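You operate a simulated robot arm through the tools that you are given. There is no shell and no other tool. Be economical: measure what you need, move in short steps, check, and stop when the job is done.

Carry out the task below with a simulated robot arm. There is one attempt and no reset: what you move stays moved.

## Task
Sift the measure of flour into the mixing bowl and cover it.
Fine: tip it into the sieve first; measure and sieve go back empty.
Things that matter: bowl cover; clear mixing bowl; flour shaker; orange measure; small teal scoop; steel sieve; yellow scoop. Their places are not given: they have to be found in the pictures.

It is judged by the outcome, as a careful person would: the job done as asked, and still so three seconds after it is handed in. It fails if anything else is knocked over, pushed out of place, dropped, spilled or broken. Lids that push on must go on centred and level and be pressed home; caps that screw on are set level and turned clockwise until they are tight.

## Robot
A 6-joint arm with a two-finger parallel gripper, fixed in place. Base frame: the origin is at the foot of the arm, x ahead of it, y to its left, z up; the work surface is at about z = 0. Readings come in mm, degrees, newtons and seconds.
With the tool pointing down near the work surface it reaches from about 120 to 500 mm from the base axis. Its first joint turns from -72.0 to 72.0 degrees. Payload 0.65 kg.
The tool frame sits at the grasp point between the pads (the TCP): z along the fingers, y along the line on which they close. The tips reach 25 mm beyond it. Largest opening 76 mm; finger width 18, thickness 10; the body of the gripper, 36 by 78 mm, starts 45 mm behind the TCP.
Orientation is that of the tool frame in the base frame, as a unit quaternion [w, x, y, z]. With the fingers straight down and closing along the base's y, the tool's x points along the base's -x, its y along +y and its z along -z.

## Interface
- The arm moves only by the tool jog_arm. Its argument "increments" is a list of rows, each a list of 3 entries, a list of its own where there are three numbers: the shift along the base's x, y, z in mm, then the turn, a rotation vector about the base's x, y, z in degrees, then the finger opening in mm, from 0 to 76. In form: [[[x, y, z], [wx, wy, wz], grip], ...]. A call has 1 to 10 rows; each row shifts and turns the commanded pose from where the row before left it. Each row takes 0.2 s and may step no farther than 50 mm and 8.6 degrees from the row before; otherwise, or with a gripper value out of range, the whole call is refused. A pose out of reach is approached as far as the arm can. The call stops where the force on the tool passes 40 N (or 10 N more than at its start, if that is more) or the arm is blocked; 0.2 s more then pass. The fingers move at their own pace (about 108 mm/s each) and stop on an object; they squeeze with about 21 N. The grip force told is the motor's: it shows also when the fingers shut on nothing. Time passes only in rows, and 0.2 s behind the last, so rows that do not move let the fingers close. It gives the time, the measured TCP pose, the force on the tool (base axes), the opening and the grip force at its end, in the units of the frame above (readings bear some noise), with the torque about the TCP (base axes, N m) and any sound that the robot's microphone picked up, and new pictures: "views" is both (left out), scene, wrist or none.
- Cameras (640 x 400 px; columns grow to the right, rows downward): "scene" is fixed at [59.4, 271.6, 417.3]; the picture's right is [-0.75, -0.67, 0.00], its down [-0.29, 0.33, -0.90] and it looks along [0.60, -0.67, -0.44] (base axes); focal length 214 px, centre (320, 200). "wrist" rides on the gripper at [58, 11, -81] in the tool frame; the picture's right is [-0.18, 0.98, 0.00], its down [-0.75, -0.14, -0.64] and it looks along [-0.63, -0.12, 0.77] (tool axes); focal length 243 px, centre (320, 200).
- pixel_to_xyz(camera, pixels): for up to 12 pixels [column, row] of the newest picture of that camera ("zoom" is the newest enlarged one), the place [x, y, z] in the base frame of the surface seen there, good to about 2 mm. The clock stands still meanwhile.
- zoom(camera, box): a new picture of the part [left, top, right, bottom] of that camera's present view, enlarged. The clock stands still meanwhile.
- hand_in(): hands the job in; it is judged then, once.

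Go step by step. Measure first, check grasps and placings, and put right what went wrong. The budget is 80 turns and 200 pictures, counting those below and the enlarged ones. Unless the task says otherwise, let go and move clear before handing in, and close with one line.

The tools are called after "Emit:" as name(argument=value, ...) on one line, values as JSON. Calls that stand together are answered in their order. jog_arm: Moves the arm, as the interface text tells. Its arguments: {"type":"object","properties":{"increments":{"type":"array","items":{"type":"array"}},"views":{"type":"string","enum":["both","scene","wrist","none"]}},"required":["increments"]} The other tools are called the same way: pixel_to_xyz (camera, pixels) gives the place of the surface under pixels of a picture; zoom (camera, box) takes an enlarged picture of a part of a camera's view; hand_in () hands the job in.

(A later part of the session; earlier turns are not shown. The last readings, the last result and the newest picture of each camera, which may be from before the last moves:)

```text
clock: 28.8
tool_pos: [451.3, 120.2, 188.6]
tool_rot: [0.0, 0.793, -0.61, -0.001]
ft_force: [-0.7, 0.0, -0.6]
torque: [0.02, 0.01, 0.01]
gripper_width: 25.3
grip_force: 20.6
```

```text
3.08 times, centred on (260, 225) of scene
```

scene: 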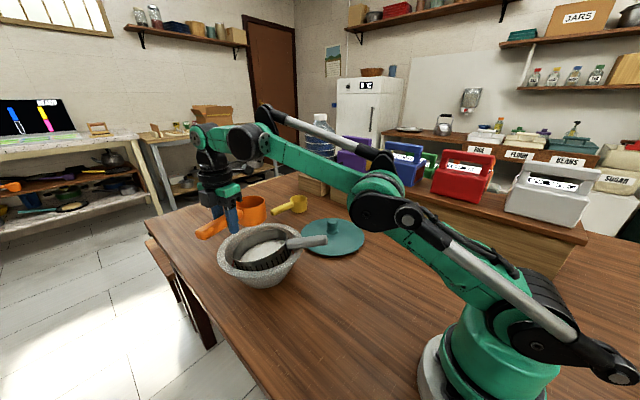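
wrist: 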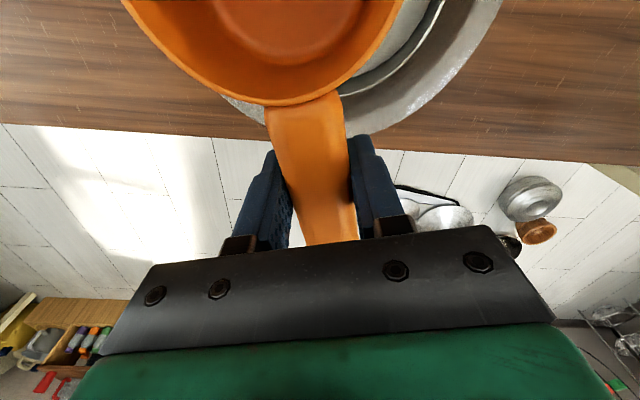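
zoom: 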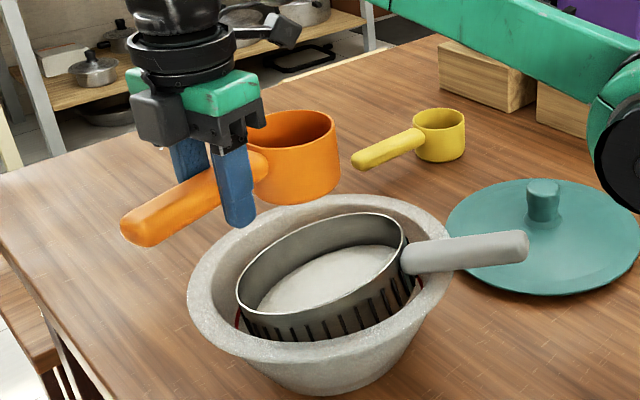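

The flour sits in the sieve and the measure is empty. I'll carry the measure back above its original spot, undoing the -14.7° turn.

Emit:
jog_arm(increments=[[[-20, 2, 0], [0, 0, -2], 10], [[-32, 3, 0], [0, 0, -3], 10], [[-35, 3, 0], [0, 0, -3.7], 10], [[-35, 3, 0], [0, 0, -3], 10], [[-35, 3, 0], [0, 0, -3], 10], [[-33, 3, -30], [0, 0, 0], 10], [[0, 0, -40], [0, 0, 0], 10], [[0, 0, -35], [0, 0, 0], 10], [[0, 0, -20], [0, 0, 0], 10], [[0, 0, 0], [0, 0, 0], 10]])

```text
clock: 31.0
tool_pos: [262.4, 137.1, 64.2]
tool_rot: [0.0, 0.709, -0.706, 0.0]
ft_force: [0.0, 1.4, 0.4]
torque: [0.03, 0.01, 0.01]
gripper_width: 25.4
grip_force: 20.6
```

scene: 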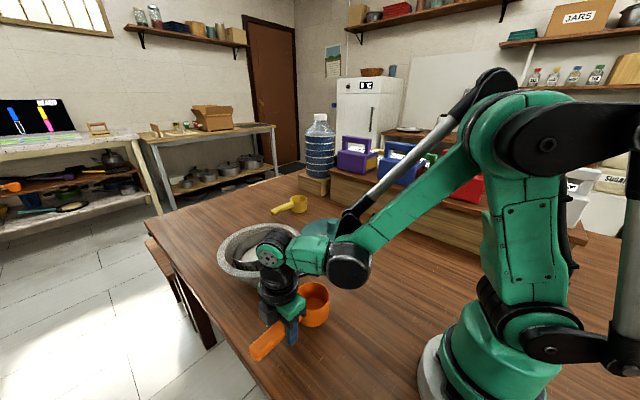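
wrist: 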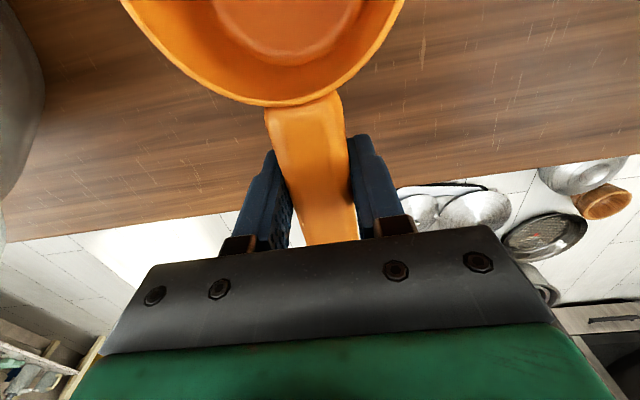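

Position is 262.4, 137.1, 64.2, so I'll shift -3 mm in x and lower it gently to its resting height of about 38.5.

Emit:
jog_arm(increments=[[[-3, -0.7, -12], [0, 0, 0], 10], [[0, 0, -8], [0, 0, 0], 10], [[0, 0, -3], [0, 0, 0], 10], [[0, 0, -1.5], [0, 0, 0], 10], [[0, 0, -1], [0, 0, 0], 10], [[0, 0, 0], [0, 0, 0], 10]], views="none")

```text
clock: 32.4
tool_pos: [259.1, 134.9, 39.2]
tool_rot: [0.0, 0.708, -0.706, -0.001]
ft_force: [0.0, -0.7, -1.2]
torque: [0.08, 0.01, -0.01]
gripper_width: 25.4
grip_force: 21.2
```

Emit:
jog_arm(increments=[[[0, 0, -1], [0, 0, 0], 10], [[0, 0, -0.7], [0, 0, 0], 10], [[0, 0, 0], [0, 0, 0], 10]], views="scene")

Emit:
zoom(camera="scene", box=[236, 275, 348, 385])

```text
clock: 33.2
tool_pos: [258.1, 134.9, 37.0]
tool_rot: [0.001, 0.709, -0.706, -0.001]
ft_force: [-0.1, 3.6, 14.0]
torque: [-0.41, 0.0, -0.03]
gripper_width: 25.8
grip_force: 21.0
```

scene: 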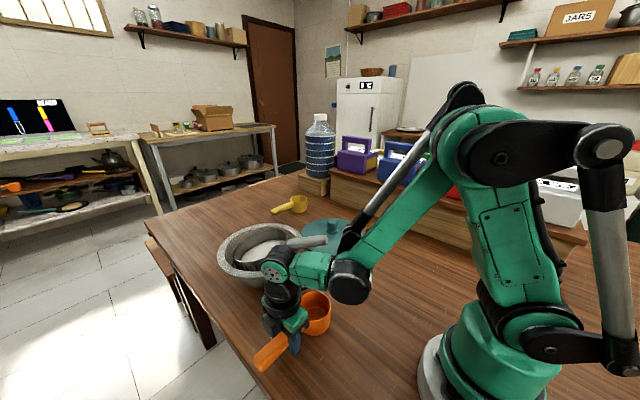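

```text
3.64 times, centred on (292, 330) of scene
```

zoom: 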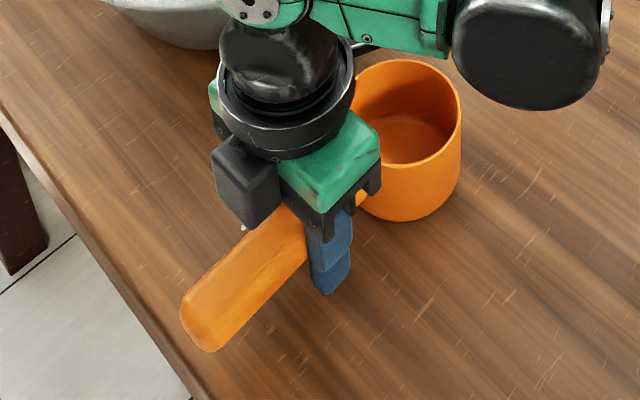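

It is on the table (14 N). I'll ease off, open slowly and rise, checking that the empty measure stays upright.

Emit:
jog_arm(increments=[[[0, 0, 1], [0, 0, 0], 10], [[0, 0, 0], [0, 0, 0], 30], [[0, 0, 0], [0, 0, 0], 46], [[0, 0, 0], [0, 0, 0], 56], [[0, 0, 30], [0, 0, 0], 60], [[0, 0, 45], [0, 0, 0], 60], [[0, 0, 45], [0, 0, 0], 60], [[0, 0, 33], [0, 0, 0], 60]])

Emit:
zoom(camera="scene", box=[200, 215, 350, 385])

```text
clock: 35.0
tool_pos: [257.9, 136.5, 191.0]
tool_rot: [0.001, 0.708, -0.706, 0.001]
ft_force: [0.2, -0.5, -0.1]
torque: [-0.01, 0.02, -0.02]
gripper_width: 60.2
grip_force: 0.1
```

scene: 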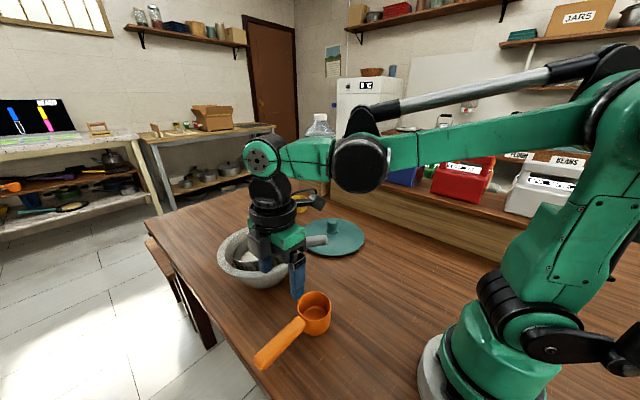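
wrist: 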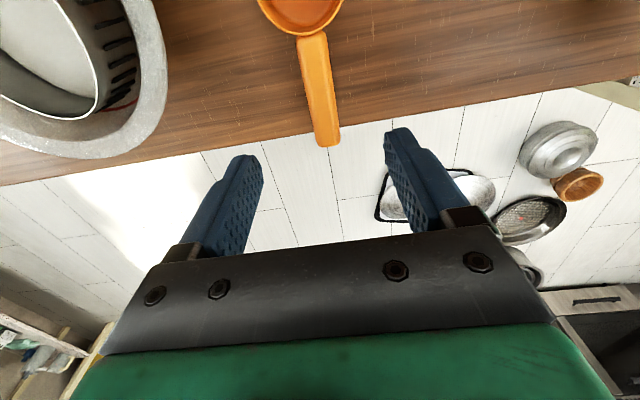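

```text
2.35 times, centred on (275, 300) of scene
```

zoom: 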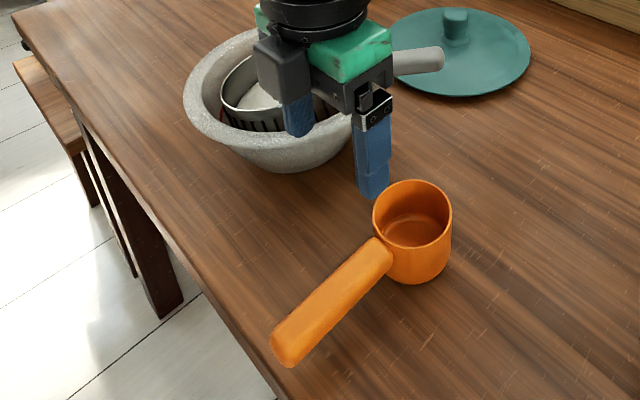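

The measure is back, upright and empty. Next I'll return above the sieve's handle, turning back -55°.

Emit:
jog_arm(increments=[[[17, -26, 0], [0, 0, -8], 60], [[17, -26, 0], [0, 0, -8], 60], [[17, -26, 0], [0, 0, -8], 60], [[17, -26, 0], [0, 0, -8], 60], [[17, -26, 0], [0, 0, -8], 60], [[12, -22, 0], [0, 0, -8], 60], [[0, 0, 0], [0, 0, -7], 60], [[0, 0, 0], [0, 0, 0], 60]])

Emit:
zoom(camera="scene", box=[197, 195, 341, 285])

Emit:
pixel_to_xyz(camera="zoom", pixels=[[420, 205], [480, 198], [520, 193], [560, 187], [575, 195], [200, 280], [300, 235]])

```text
clock: 36.8
tool_pos: [356.2, -16.1, 191.4]
tool_rot: [0.0, -0.302, 0.953, 0.0]
ft_force: [0.3, -0.9, -1.2]
torque: [-0.02, -0.03, -0.03]
gripper_width: 60.0
grip_force: 0.0
```

scene: 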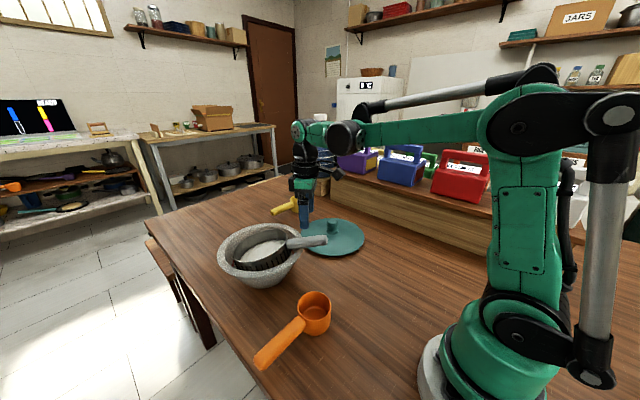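
wrist: 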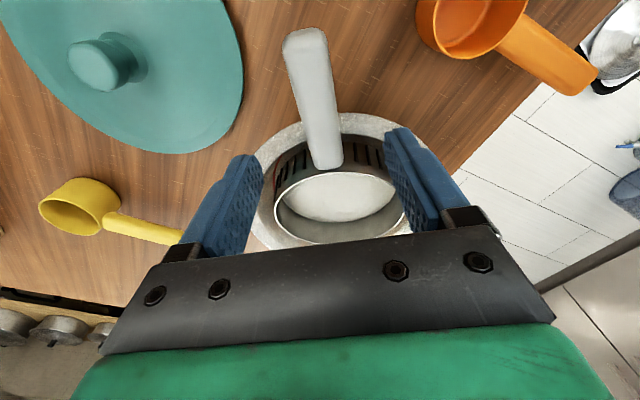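

```text
4.44 times, centred on (269, 240) of scene
```

zoom: 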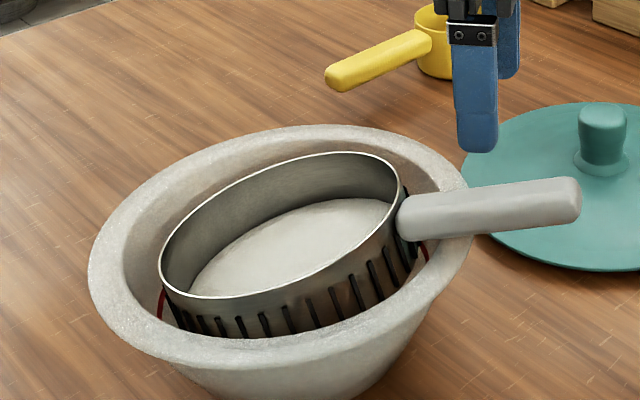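

```text
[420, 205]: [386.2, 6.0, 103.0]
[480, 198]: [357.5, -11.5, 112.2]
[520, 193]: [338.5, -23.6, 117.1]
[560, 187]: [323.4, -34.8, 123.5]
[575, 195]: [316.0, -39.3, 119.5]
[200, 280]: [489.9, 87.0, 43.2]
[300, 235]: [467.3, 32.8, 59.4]
```

The flour rests on the mesh and the handle slopes up about 15° toward its end. I'll measure the handle's centreline from the wrist camera.

Emit:
pixel_to_xyz(camera="wrist", pixels=[[306, 36], [300, 80], [313, 80], [326, 80], [307, 120], [320, 120], [334, 120], [324, 155]])

```text
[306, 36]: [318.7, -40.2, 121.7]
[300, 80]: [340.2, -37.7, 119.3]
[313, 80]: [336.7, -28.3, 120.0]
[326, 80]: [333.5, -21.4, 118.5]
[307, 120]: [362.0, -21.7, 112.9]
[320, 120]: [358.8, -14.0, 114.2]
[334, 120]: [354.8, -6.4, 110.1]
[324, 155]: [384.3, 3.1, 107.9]
```

The handle axis runs at 33.4° through (356,-16). I'll tilt the gripper 15° to match the sieve and descend around the handle.

Emit:
jog_arm(increments=[[[-2, -1.2, 0], [-4.2, 6.4, -1.5], 60], [[0, 0, -20], [-4.2, 6.4, 0], 56], [[0, 0, -25], [0, 0, 0], 50], [[0, 0, -20], [0, 0, 0], 46], [[0, 0, -12], [0, 0, 0], 46], [[0, 0, -6], [0, 0, 0], 46], [[0, 0, 0], [0, 0, 0], 46]])

Emit:
zoom(camera="scene", box=[197, 195, 341, 285])

```text
clock: 38.4
tool_pos: [354.3, -16.6, 107.6]
tool_rot: [-0.128, -0.288, 0.948, -0.037]
ft_force: [-0.2, 0.1, 0.0]
torque: [-0.02, 0.02, -0.01]
gripper_width: 46.0
grip_force: 0.0
```

scene: 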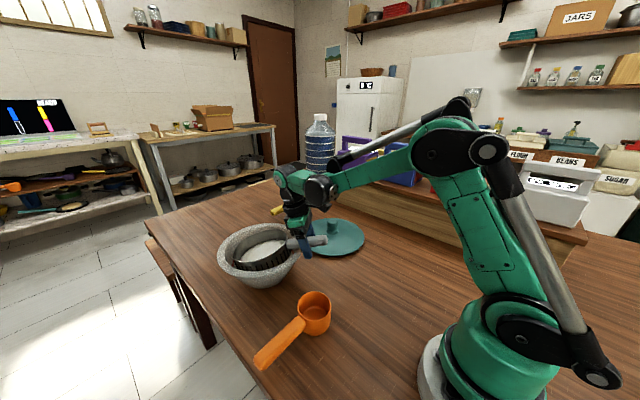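
wrist: 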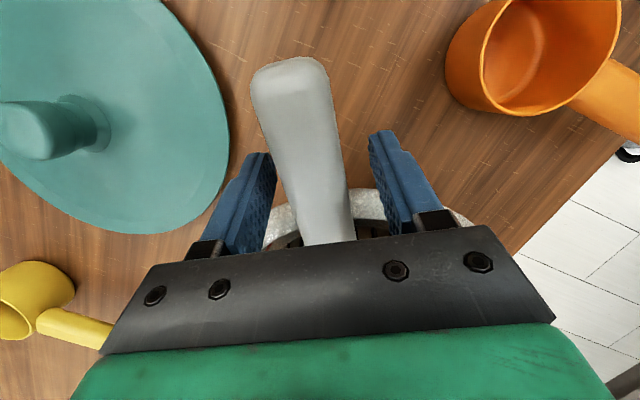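

```text
4.44 times, centred on (269, 240) of scene
```

zoom: 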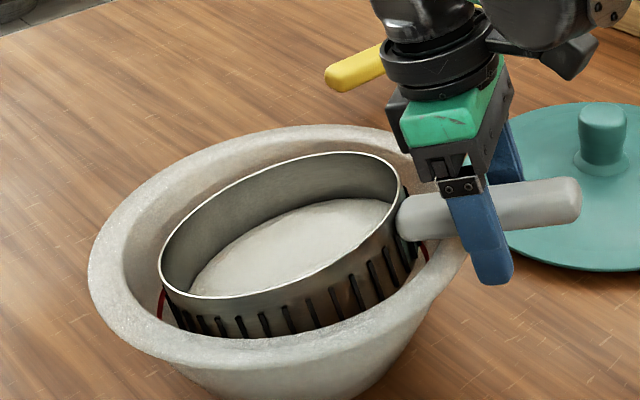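

The fingers straddle the handle squarely. I'll close and lift a few millimetres.

Emit:
jog_arm(increments=[[[0, 0, 0], [0, 0, 0], 30], [[0, 0, 0], [0, 0, 0], 10], [[0, 0, 0], [0, 0, 0], 10], [[0, 0, 2], [0, 0, 0], 10], [[0, 0, 4], [0, 0, 0], 10], [[0, 0, 0], [0, 0, 0], 10]])

Emit:
zoom(camera="scene", box=[197, 195, 341, 285])

```text
clock: 39.8
tool_pos: [354.2, -17.2, 114.2]
tool_rot: [-0.129, -0.287, 0.949, -0.036]
ft_force: [0.3, 0.4, -2.1]
torque: [-0.15, 0.22, -0.01]
gripper_width: 25.7
grip_force: 20.5
```

scene: 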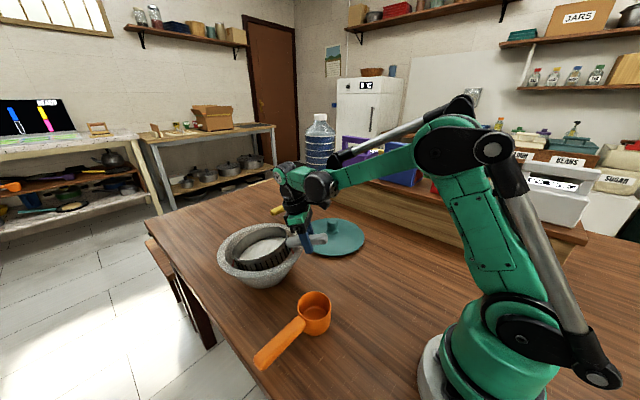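
wrist: 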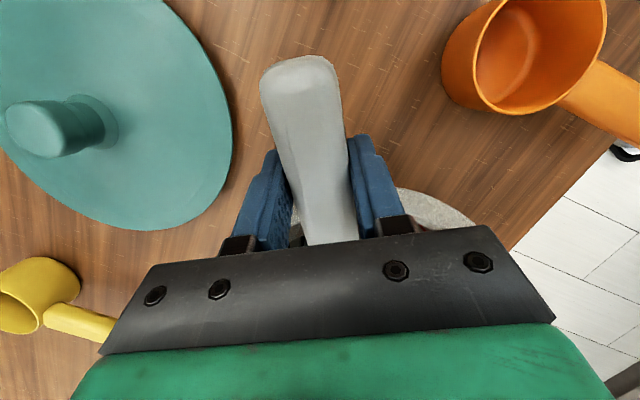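

```text
4.44 times, centred on (269, 240) of scene
```

zoom: 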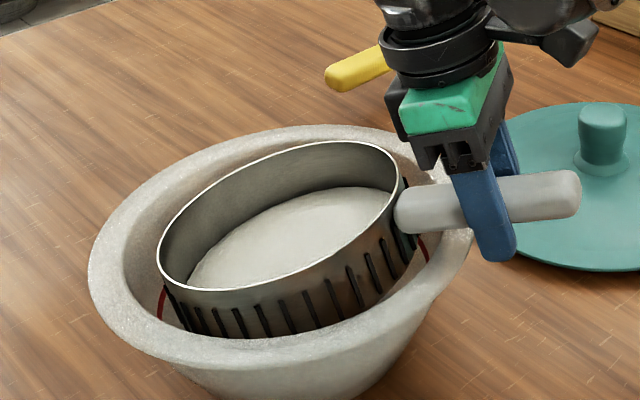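

It is held firmly with the flour in it. I'll level the sieve while rising a little, keeping its bottom just inside the rim.

Emit:
jog_arm(increments=[[[0, 0, 2], [2.1, -3.2, 0], 10], [[0, 0, 2], [2.1, -3.2, 0], 10], [[0, 0, 0], [2.1, -3.2, 0], 10], [[0, 0, 0], [2.1, -3.2, 0], 10], [[0, 0, 0], [0, 0, 0], 10]])

Emit:
zoom(camera="scene", box=[197, 195, 341, 285])

```text
clock: 41.0
tool_pos: [352.6, -17.5, 118.9]
tool_rot: [0.0, -0.291, 0.957, 0.001]
ft_force: [-0.5, -0.1, -1.8]
torque: [-0.11, 0.17, 0.01]
gripper_width: 25.8
grip_force: 21.1
```

scene: 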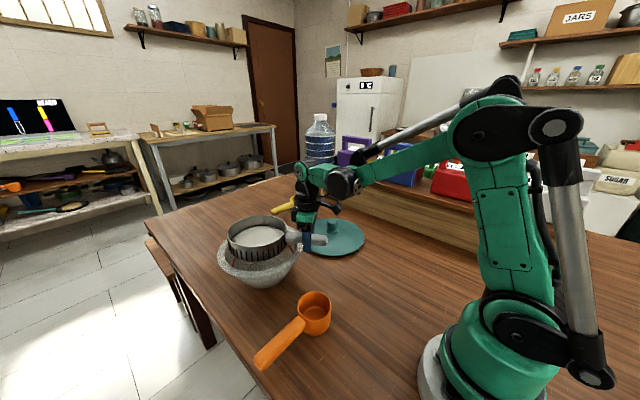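
wrist: 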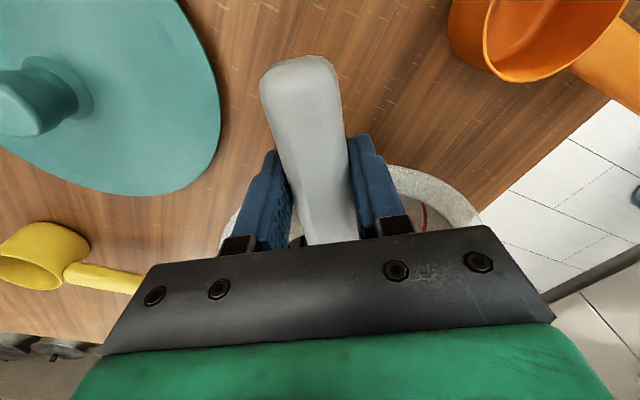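

```text
4.44 times, centred on (269, 240) of scene
```

zoom: 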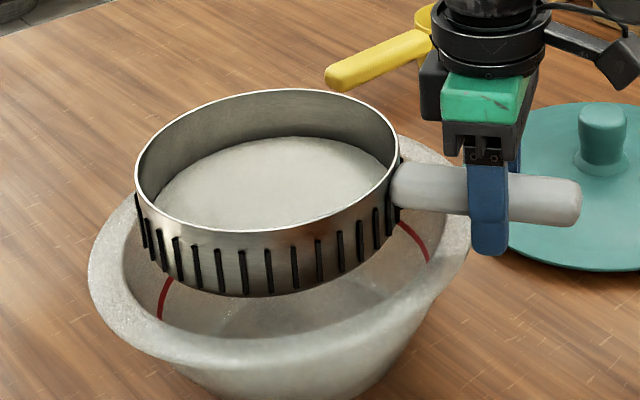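

The sieve is level over the bowl and still holds the flour. I'll shake it sideways ±8 mm.

Emit:
jog_arm(increments=[[[-4.4, 6.7, 0], [0, 0, 0], 10], [[8.8, -13.4, 0], [0, 0, 0], 10], [[-8.8, 13.4, 0], [0, 0, 0], 10], [[8.8, -13.4, 0], [0, 0, 0], 10], [[-8.8, 13.4, 0], [0, 0, 0], 10], [[8.8, -13.4, 0], [0, 0, 0], 10], [[-8.8, 13.4, 0], [0, 0, 0], 10], [[8.8, -13.4, 0], [0, 0, 0], 10], [[-4.4, 6.7, 0], [0, 0, 0], 10], [[0, 0, 0], [0, 0, 0], 10]], views="none")

Emit:
zoom(camera="scene", box=[197, 195, 341, 285])

```text
clock: 43.2
tool_pos: [354.0, -15.8, 117.4]
tool_rot: [-0.001, -0.291, 0.957, 0.001]
ft_force: [0.0, 0.7, -1.8]
torque: [-0.13, 0.14, 0.02]
gripper_width: 25.6
grip_force: 21.4
```

```text
4.44 times, centred on (269, 240) of scene
```

zoom: 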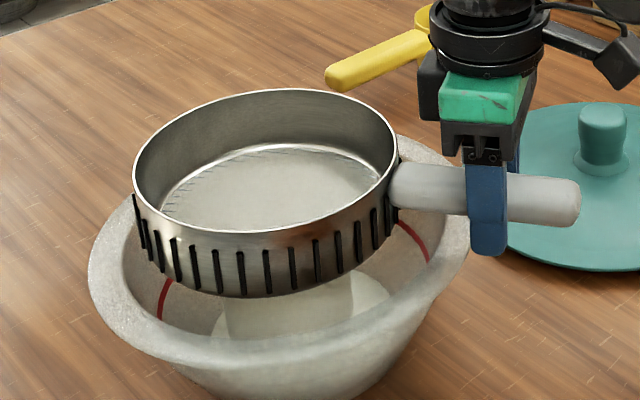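

Shaking works: the mesh is reappearing and flour shows in the bowl. I'll shake on.

Emit:
jog_arm(increments=[[[-4.4, 6.7, 0], [0, 0, 0], 10], [[8.8, -13.4, 0], [0, 0, 0], 10], [[-8.8, 13.4, 0], [0, 0, 0], 10], [[8.8, -13.4, 0], [0, 0, 0], 10], [[-8.8, 13.4, 0], [0, 0, 0], 10], [[8.8, -13.4, 0], [0, 0, 0], 10], [[-8.8, 13.4, 0], [0, 0, 0], 10], [[8.8, -13.4, 0], [0, 0, 0], 10], [[-4.4, 6.7, 0], [0, 0, 0], 10], [[0, 0, 0], [0, 0, 0], 10]], views="none")

Emit:
jog_arm(increments=[[[-4.4, 6.7, 0], [0, 0, 0], 10], [[8.8, -13.4, 0], [0, 0, 0], 10], [[-8.8, 13.4, 0], [0, 0, 0], 10], [[8.8, -13.4, 0], [0, 0, 0], 10], [[-8.8, 13.4, 0], [0, 0, 0], 10], [[8.8, -13.4, 0], [0, 0, 0], 10], [[-8.8, 13.4, 0], [0, 0, 0], 10], [[8.8, -13.4, 0], [0, 0, 0], 10], [[-4.4, 6.7, 0], [0, 0, 0], 10], [[0, 0, 0], [0, 0, 0], 10]], views="none")

Emit:
zoom(camera="scene", box=[197, 195, 341, 285])

```text
clock: 45.4
tool_pos: [353.3, -17.5, 118.7]
tool_rot: [-0.001, -0.291, 0.957, 0.001]
ft_force: [-1.4, 0.0, -0.9]
torque: [-0.1, 0.08, -0.01]
gripper_width: 25.7
grip_force: 20.7
```

```text
clock: 47.6
tool_pos: [353.3, -17.4, 117.9]
tool_rot: [-0.001, -0.291, 0.957, 0.002]
ft_force: [-0.4, 0.4, -0.4]
torque: [-0.13, 0.09, 0.03]
gripper_width: 25.5
grip_force: 21.0
```

```text
4.44 times, centred on (269, 240) of scene
```

zoom: 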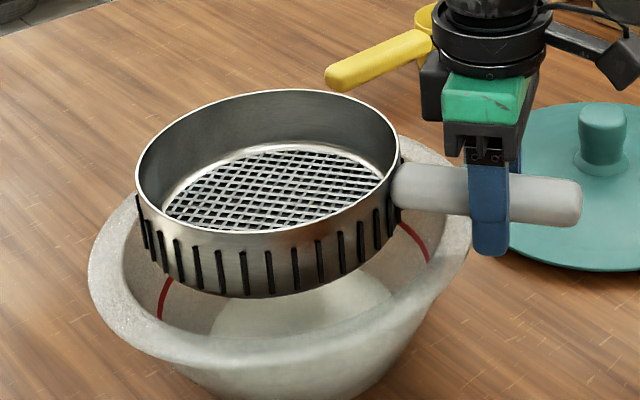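

The mesh looks clear. I'll shake once more for certainty, with a final look.

Emit:
jog_arm(increments=[[[-4.4, 6.7, 0], [0, 0, 0], 10], [[8.8, -13.4, 0], [0, 0, 0], 10], [[-8.8, 13.4, 0], [0, 0, 0], 10], [[8.8, -13.4, 0], [0, 0, 0], 10], [[-8.8, 13.4, 0], [0, 0, 0], 10], [[8.8, -13.4, 0], [0, 0, 0], 10], [[-4.4, 6.7, 0], [0, 0, 0], 10], [[0, 0, 0], [0, 0, 0], 10], [[0, 0, 0], [0, 0, 0], 10]], views="none")

Emit:
zoom(camera="scene", box=[215, 210, 305, 270])

```text
clock: 49.6
tool_pos: [354.7, -19.1, 117.2]
tool_rot: [-0.001, -0.291, 0.957, 0.002]
ft_force: [1.0, -1.2, -0.3]
torque: [-0.09, 0.16, -0.01]
gripper_width: 25.7
grip_force: 21.3
```

```text
6.67 times, centred on (260, 240) of scene
```

zoom: 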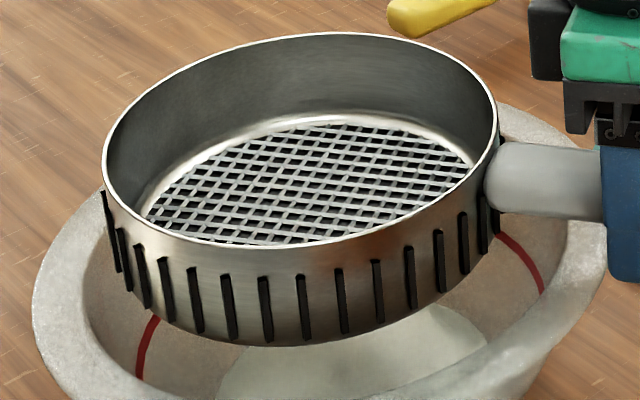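

The sieve is clean and the flour is in the bowl. I'll lift the sieve and carry it back toward its place, turning -40.8°.

Emit:
jog_arm(increments=[[[0, 0, 20], [0, 0, 0], 10], [[0, 0, 45], [0, 0, 0], 10], [[-31, -15.5, 0], [0, 0, -5], 10], [[-32, -16, 0], [0, 0, -6], 10], [[-32, -16, 0], [0, 0, -6], 10], [[-32, -16, 0], [0, 0, -6], 10], [[-32, -16, 0], [0, 0, -6], 10], [[-32, -16, 0], [0, 0, -6], 10], [[-32, -16, 0], [0, 0, -5.8], 10], [[-30, -17, 0], [0, 0, 0], 10]])

```text
clock: 51.8
tool_pos: [100.1, -148.3, 184.7]
tool_rot: [0.0, 0.062, 0.998, 0.002]
ft_force: [0.2, 0.6, -1.4]
torque: [0.01, 0.21, 0.02]
gripper_width: 25.7
grip_force: 21.1
```

scene: 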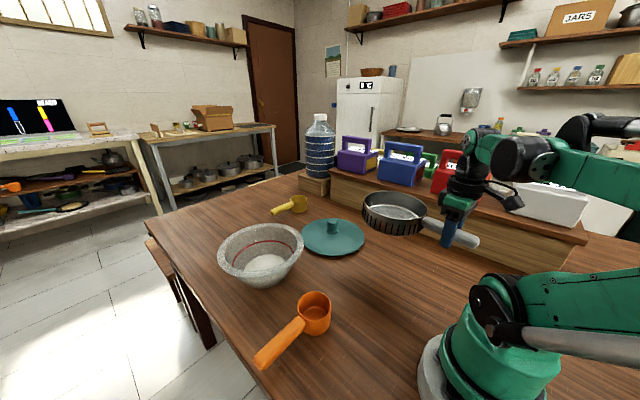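
wrist: 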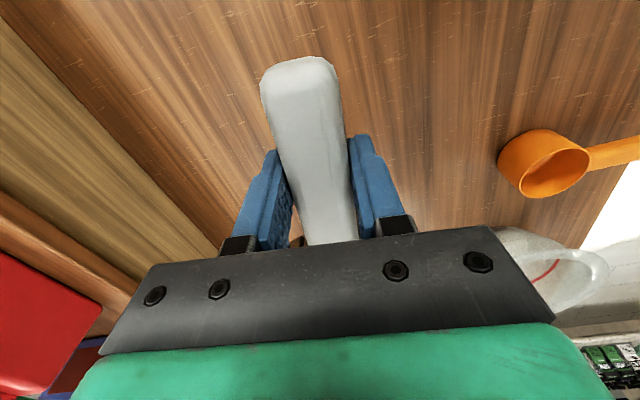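

The sieve is above its old spot. I'll descend most of the way and check its tilt.

Emit:
jog_arm(increments=[[[0, 0, -40], [0, 0, 0], 10], [[0, 0, -40], [0, 0, 0], 10], [[0, 0, -30], [0, 0, 0], 10], [[0, 0, -15], [0, 0, 0], 10], [[0, 0, -5], [0, 0, 0], 10], [[0, 0, 0], [0, 0, 0], 10]], views="none")

Emit:
zoom(camera="scene", box=[345, 225, 465, 315])

```text
clock: 53.2
tool_pos: [101.7, -147.0, 53.5]
tool_rot: [0.0, 0.062, 0.998, 0.001]
ft_force: [0.1, 0.1, -2.5]
torque: [0.07, 0.18, -0.02]
gripper_width: 25.7
grip_force: 21.2
```

```text
4.44 times, centred on (405, 270) of scene
```

zoom: 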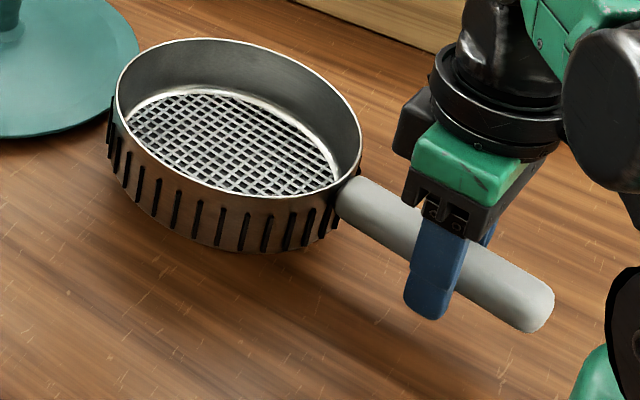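

It is level and lines up with its original picture position (left rim at 118). I'll lower to contact.

Emit:
jog_arm(increments=[[[0, 0, -3], [0, 0, 0], 10], [[0, 0, -2.5], [0, 0, 0], 10], [[0, 0, -1.5], [0, 0, 0], 10], [[0, 0, -1], [0, 0, 0], 10], [[0, 0, 0], [0, 0, 0], 10]], views="none")

Emit:
zoom(camera="scene", box=[345, 225, 465, 315])

```text
clock: 54.4
tool_pos: [101.5, -146.6, 45.4]
tool_rot: [0.0, 0.061, 0.998, 0.002]
ft_force: [-0.2, 0.2, -2.0]
torque: [0.0, 0.13, -0.02]
gripper_width: 25.8
grip_force: 20.7
```

```text
4.44 times, centred on (405, 270) of scene
```

zoom: 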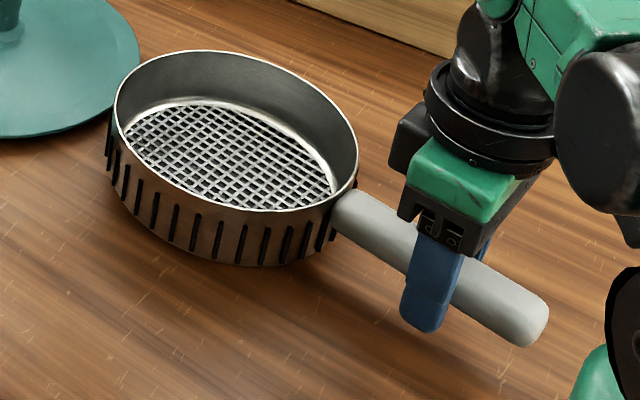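

It is about 9 mm above the table by comparison with the first picture. I'll continue down, nudging 3 mm outward to stay inside the arm's reach.

Emit:
jog_arm(increments=[[[1.5, -0.2, -2.5], [0, 0, 0], 10], [[1.5, -0.2, -2.5], [0, 0, 0], 10], [[0, 0, -1.5], [0, 0, 0], 10], [[0, 0, 0], [0, 0, 0], 10]], views="none")

Emit:
zoom(camera="scene", box=[345, 225, 465, 315])

```text
clock: 55.4
tool_pos: [103.3, -146.8, 40.2]
tool_rot: [0.0, 0.061, 0.998, 0.001]
ft_force: [-0.5, -0.8, -1.9]
torque: [0.01, 0.14, 0.03]
gripper_width: 25.6
grip_force: 21.7
```

```text
4.44 times, centred on (405, 270) of scene
```

zoom: 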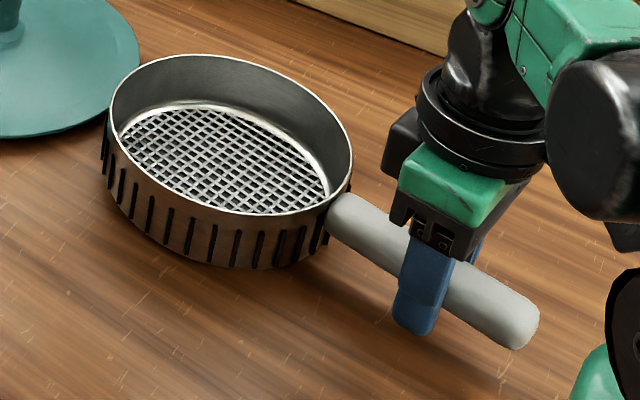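

Emit:
jog_arm(increments=[[[0, 0, -2], [0, 0, 0], 10], [[0, 0, -2], [0, 0, 0], 10], [[0, 0, -1], [0, 0, 0], 10], [[0, 0, 0], [0, 0, 0], 10]], views="none")

Emit:
zoom(camera="scene", box=[345, 225, 465, 315])

```text
clock: 56.4
tool_pos: [104.4, -146.8, 40.6]
tool_rot: [0.0, 0.062, 0.998, 0.002]
ft_force: [-0.6, -0.2, -1.5]
torque: [0.0, 0.16, 0.03]
gripper_width: 25.7
grip_force: 21.3
out of reach, approached as far as the arm can: row 1, 3
```

```text
4.44 times, centred on (405, 270) of scene
```

zoom: 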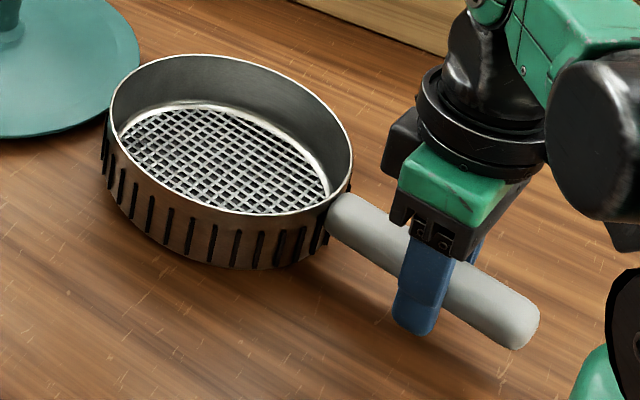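

The arm is at its inner limit about 5 mm above contact. I'll shift 12 mm in -y, away from both the cover and the base, where it can reach lower.

Emit:
jog_arm(increments=[[[-1, -6, 3], [0, 0, 0], 10], [[-1, -6, 0], [0, 0, 0], 10], [[0, 0, -2], [0, 0, 0], 10], [[0, 0, -2], [0, 0, 0], 10], [[0, 0, 0], [0, 0, 0], 10]], views="none")

Emit:
zoom(camera="scene", box=[345, 225, 465, 315])

```text
clock: 57.6
tool_pos: [102.8, -158.0, 39.1]
tool_rot: [0.0, 0.061, 0.998, 0.002]
ft_force: [-0.7, -0.7, -1.2]
torque: [0.0, 0.13, 0.01]
gripper_width: 26.1
grip_force: 21.0
```

```text
4.44 times, centred on (405, 270) of scene
```

zoom: 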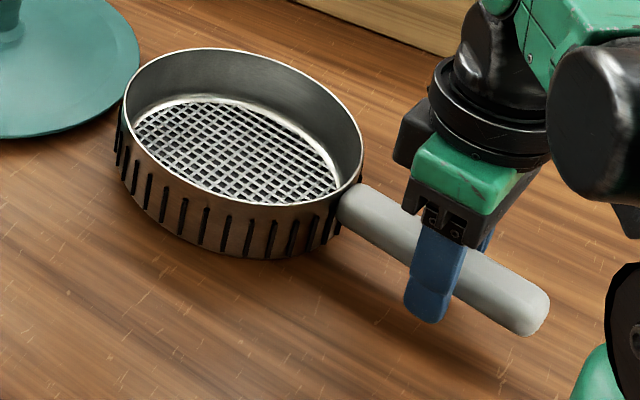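

Emit:
jog_arm(increments=[[[0, 0, -2], [0, 0, 0], 10], [[0, 0, -1.5], [0, 0, 0], 10], [[0, 0, 0], [0, 0, 0], 10]], views="scene")

Emit:
pixel_to_xyz(camera="scene", pixels=[[386, 257], [390, 262], [380, 252], [440, 286], [450, 292]])

```text
clock: 58.4
tool_pos: [100.5, -159.7, 38.6]
tool_rot: [0.001, 0.062, 0.998, 0.002]
ft_force: [0.0, 0.5, -1.2]
torque: [0.02, 0.15, 0.0]
gripper_width: 25.8
grip_force: 21.0
```

scene: 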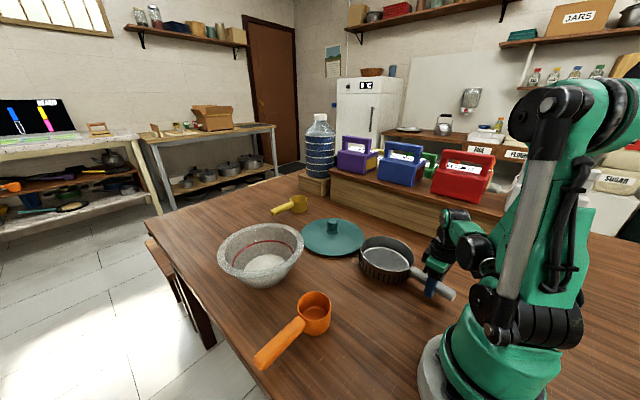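

```text
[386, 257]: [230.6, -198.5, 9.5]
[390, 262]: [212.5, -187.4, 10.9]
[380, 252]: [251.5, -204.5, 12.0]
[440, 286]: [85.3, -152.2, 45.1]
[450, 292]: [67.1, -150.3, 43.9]
```

The mesh is about 6 mm high (z≈10.5 vs 4.5) while the handle is only about 1.5 mm high, so the sieve is pitched front-up about 2.5°. I'll correct the pitch and settle it.

Emit:
jog_arm(increments=[[[0, 0, 0], [0.15, 1.2, 0], 10], [[0, 0, 0], [0.15, 1.2, 0], 10], [[0, 0, -1], [0, 0, 0], 10], [[0, 0, 0], [0, 0, 0], 10]], views="scene")

Emit:
pixel_to_xyz(camera="scene", pixels=[[386, 257], [390, 262], [380, 252], [440, 286], [450, 292]])

```text
clock: 59.4
tool_pos: [103.4, -158.6, 37.5]
tool_rot: [-0.022, 0.061, 0.998, 0.004]
ft_force: [0.3, 0.5, 0.6]
torque: [-0.08, -0.23, 0.01]
gripper_width: 25.6
grip_force: 21.0
```

scene: 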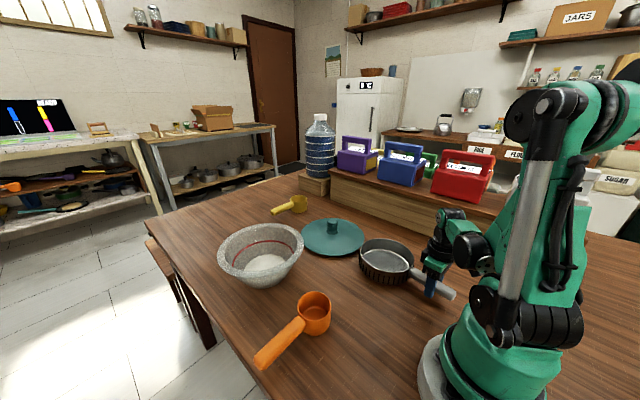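

```text
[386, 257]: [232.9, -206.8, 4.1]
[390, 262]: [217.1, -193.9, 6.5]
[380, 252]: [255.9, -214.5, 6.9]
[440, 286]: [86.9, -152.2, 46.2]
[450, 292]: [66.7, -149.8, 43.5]
```

The torque flipped and the mesh is at z≈5, so the sieve is on the table. I'll open and rise.

Emit:
jog_arm(increments=[[[0, 0, 0], [0, 0, 0], 28], [[0, 0, 0], [0, 0, 0], 36], [[0, 0, 0], [0, 0, 0], 50], [[0, 0, 0], [0, 0, 0], 56], [[0, 0, 20], [0, 0, 0], 56], [[0, 0, 40], [-0.3, -2.4, 0], 60], [[0, 0, 45], [0, 0, 0], 60], [[0, 0, 45], [0, 0, 0], 60]])

Emit:
zoom(camera="scene", box=[200, 180, 480, 355])

```text
clock: 61.2
tool_pos: [102.3, -158.7, 184.1]
tool_rot: [0.0, 0.062, 0.998, 0.001]
ft_force: [-0.7, 0.6, -0.2]
torque: [0.02, -0.01, -0.01]
gripper_width: 59.8
grip_force: 0.1
```

scene: 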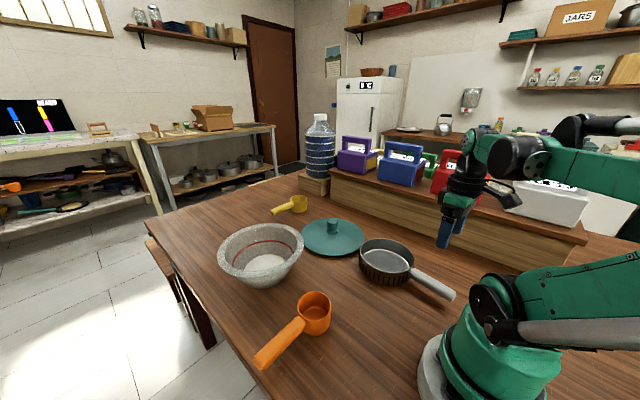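
wrist: 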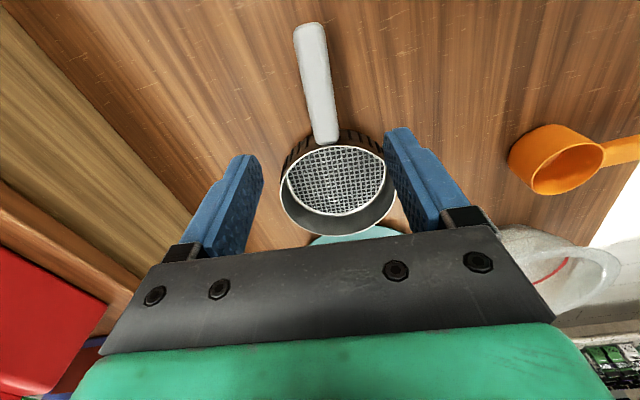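

```text
2.29 times, centred on (340, 268) of scene
```

zoom: 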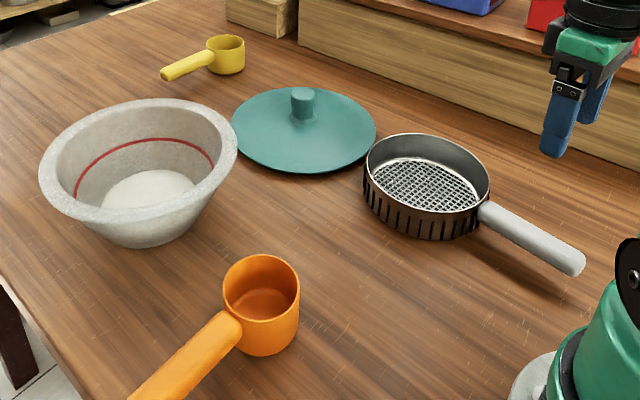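

The sieve is back, clean and settled. Now the cover: I'll fly near its knob at about (401,-176) to measure it closely.

Emit:
jog_arm(increments=[[[40, -2, 5], [0, 0, 2], 60], [[45, -3, 5], [0, 0, 5], 60], [[45, -3, 5], [0, 0, 0], 60], [[45, -3, 0], [0, 0, 0], 60], [[45, -3, 0], [0, 0, 0], 60], [[45, -3, 0], [0, 0, 0], 60], [[25, 0, 0], [0, 0, 0], 60], [[0, 0, 0], [0, 0, 0], 60]])

```text
clock: 63.0
tool_pos: [390.9, -173.9, 199.1]
tool_rot: [0.0, -0.001, 1.0, 0.002]
ft_force: [1.4, 1.1, -0.6]
torque: [-0.03, 0.0, 0.01]
gripper_width: 60.0
grip_force: 0.1
```

scene: 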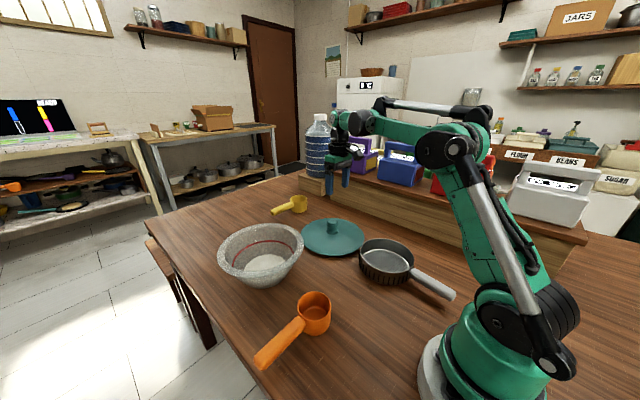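
wrist: 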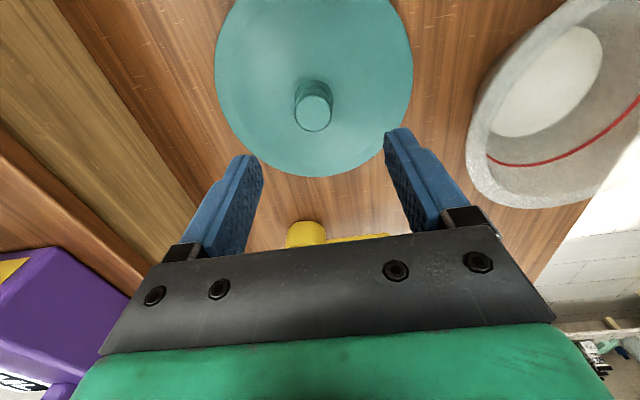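

Emit:
pixel_to_xyz(camera="wrist", pixels=[[313, 112], [296, 110], [331, 110], [313, 129], [313, 97], [217, 70], [411, 70], [316, 172], [250, 150], [312, 75], [500, 90], [583, 100]])

Emit:
zoom(camera="scene", box=[290, 205, 376, 265])

Emit:
pixel_to_xyz(camera="zoom", pixels=[[318, 120], [318, 140], [318, 180], [95, 230], [545, 230], [320, 360], [310, 105], [318, 210], [200, 160], [440, 160]])

```text
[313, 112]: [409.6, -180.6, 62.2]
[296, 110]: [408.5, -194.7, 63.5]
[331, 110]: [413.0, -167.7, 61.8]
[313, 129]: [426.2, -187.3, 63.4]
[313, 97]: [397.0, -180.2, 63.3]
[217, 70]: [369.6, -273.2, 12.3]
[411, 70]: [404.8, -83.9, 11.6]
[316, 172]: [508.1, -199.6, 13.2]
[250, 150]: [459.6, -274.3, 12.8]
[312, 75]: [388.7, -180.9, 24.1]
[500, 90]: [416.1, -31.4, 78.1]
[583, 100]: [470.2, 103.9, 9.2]
```

```text
6.67 times, centred on (333, 235) of scene
```

zoom: 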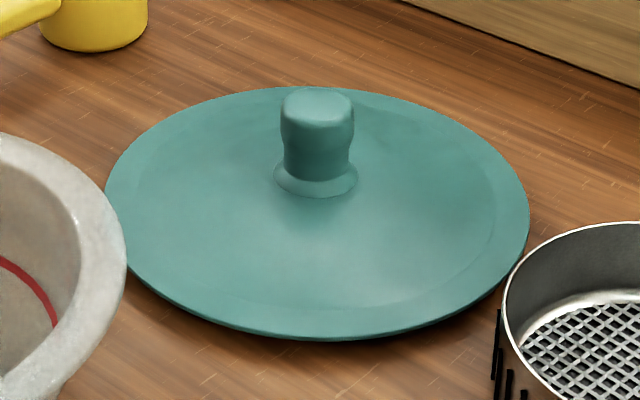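

```text
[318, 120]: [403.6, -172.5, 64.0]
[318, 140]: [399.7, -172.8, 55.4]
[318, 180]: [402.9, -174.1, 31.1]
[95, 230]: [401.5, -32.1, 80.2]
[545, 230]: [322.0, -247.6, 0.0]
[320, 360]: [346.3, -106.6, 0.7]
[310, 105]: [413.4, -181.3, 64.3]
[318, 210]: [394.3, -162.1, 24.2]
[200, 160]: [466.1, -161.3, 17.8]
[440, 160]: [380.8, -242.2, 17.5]
```

The knob centre is about (411,-181), about 28 mm wide with its top at z≈63; cover radius is about 99. I'll now refine the bowl's centre from its rim.

Emit:
zoom(camera="scene", box=[212, 218, 308, 290])

```text
5.56 times, centred on (260, 254) of scene
```

zoom: 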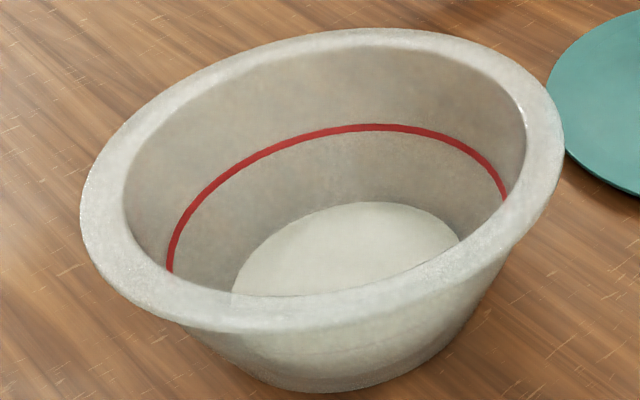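

Emit:
pixel_to_xyz(camera="zoom", pixels=[[81, 210], [564, 132], [370, 29], [250, 330], [150, 115], [500, 60], [500, 245], [130, 290], [122, 215], [527, 115], [360, 47], [300, 293]])

```text
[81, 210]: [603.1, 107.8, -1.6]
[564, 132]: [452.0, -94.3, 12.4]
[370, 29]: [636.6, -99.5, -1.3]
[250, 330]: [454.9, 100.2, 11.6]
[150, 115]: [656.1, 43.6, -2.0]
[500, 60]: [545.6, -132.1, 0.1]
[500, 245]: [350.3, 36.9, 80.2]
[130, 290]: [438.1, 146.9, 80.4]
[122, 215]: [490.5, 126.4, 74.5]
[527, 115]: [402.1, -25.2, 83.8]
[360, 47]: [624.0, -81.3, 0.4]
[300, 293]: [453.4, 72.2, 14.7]
```

The bowl fit gives centre (447.5, 48.7), outer r≈101, inner r≈86. I'll go over the knob and descend around it to z≈58, leaving the fingertips just above its flared foot.

Emit:
jog_arm(increments=[[[20.3, -7.2, -40], [0, 0, 0], 60], [[0, 0, -40], [0, 0, 0], 60], [[0, 0, -35], [0, 0, 0], 60], [[0, 0, -20], [0, 0, 0], 60], [[0, 0, -6], [0, 0, 0], 60], [[0, 0, 0], [0, 0, 0], 60]])

Emit:
zoom(camera="scene", box=[290, 185, 386, 265])

```text
clock: 64.4
tool_pos: [413.0, -182.2, 58.0]
tool_rot: [0.0, -0.001, 1.0, 0.002]
ft_force: [1.0, 0.2, 0.0]
torque: [-0.04, -0.02, 0.01]
gripper_width: 59.9
grip_force: 0.0
```

scene: 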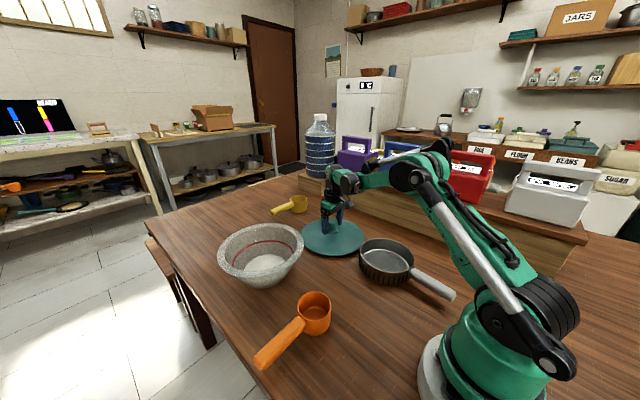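
wrist: 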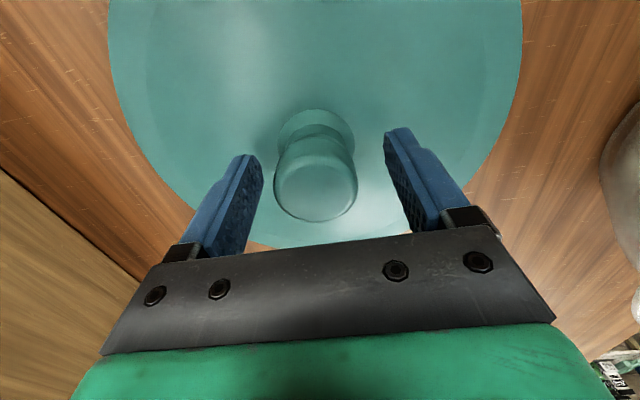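

```text
5.00 times, centred on (338, 225) of scene
```

zoom: 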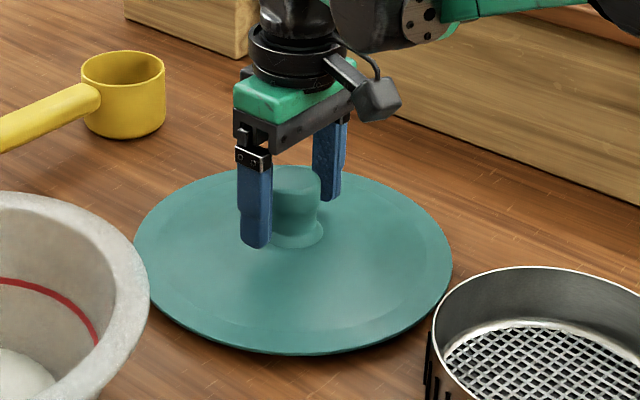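

Emit:
pixel_to_xyz(camera="wrist", pixels=[[316, 190], [276, 190], [356, 190], [316, 166], [316, 212], [112, 60], [521, 60], [180, 200], [270, 240]])

```text
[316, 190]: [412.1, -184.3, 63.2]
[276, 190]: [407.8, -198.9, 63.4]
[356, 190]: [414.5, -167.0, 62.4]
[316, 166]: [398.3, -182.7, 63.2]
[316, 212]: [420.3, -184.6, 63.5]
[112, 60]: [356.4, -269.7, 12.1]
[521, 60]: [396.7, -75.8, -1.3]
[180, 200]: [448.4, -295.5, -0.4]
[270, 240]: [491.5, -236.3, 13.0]
```

The knob centre reads (410.5,-183). I'll shift 2 mm back and close on it, then lift slightly.

Emit:
jog_arm(increments=[[[-2, -0.8, 0], [0, 0, 0], 45], [[0, 0, 0], [0, 0, 0], 20], [[0, 0, 0], [0, 0, 0], 10], [[0, 0, 0], [0, 0, 0], 10], [[0, 0, 5], [0, 0, 0], 10], [[0, 0, 20], [0, 0, 0], 10], [[0, 0, 0], [0, 0, 0], 10]])

Emit:
zoom(camera="scene", box=[280, 175, 392, 265])

```text
clock: 66.0
tool_pos: [411.7, -184.3, 82.9]
tool_rot: [0.0, 0.0, 1.0, 0.002]
ft_force: [0.1, -0.5, -1.0]
torque: [0.02, -0.01, 0.02]
gripper_width: 34.0
grip_force: 20.9
```

scene: 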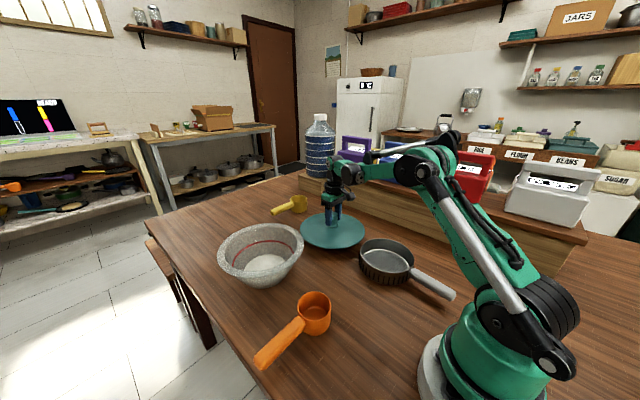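
wrist: 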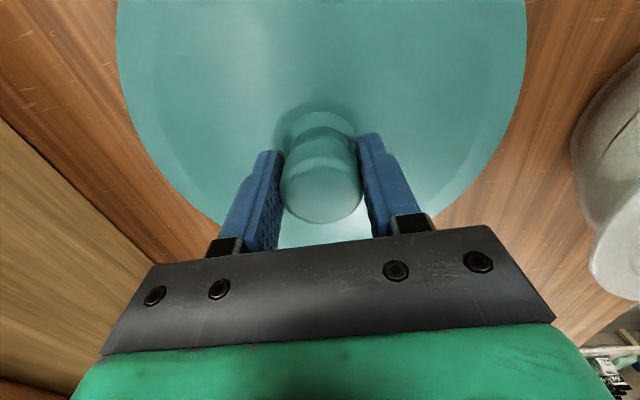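

```text
4.44 times, centred on (336, 220) of scene
```

zoom: 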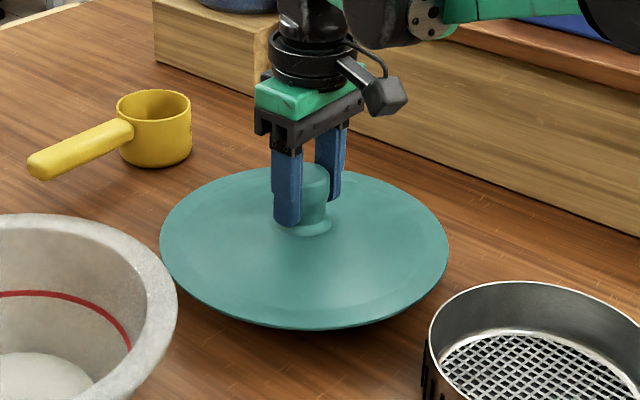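

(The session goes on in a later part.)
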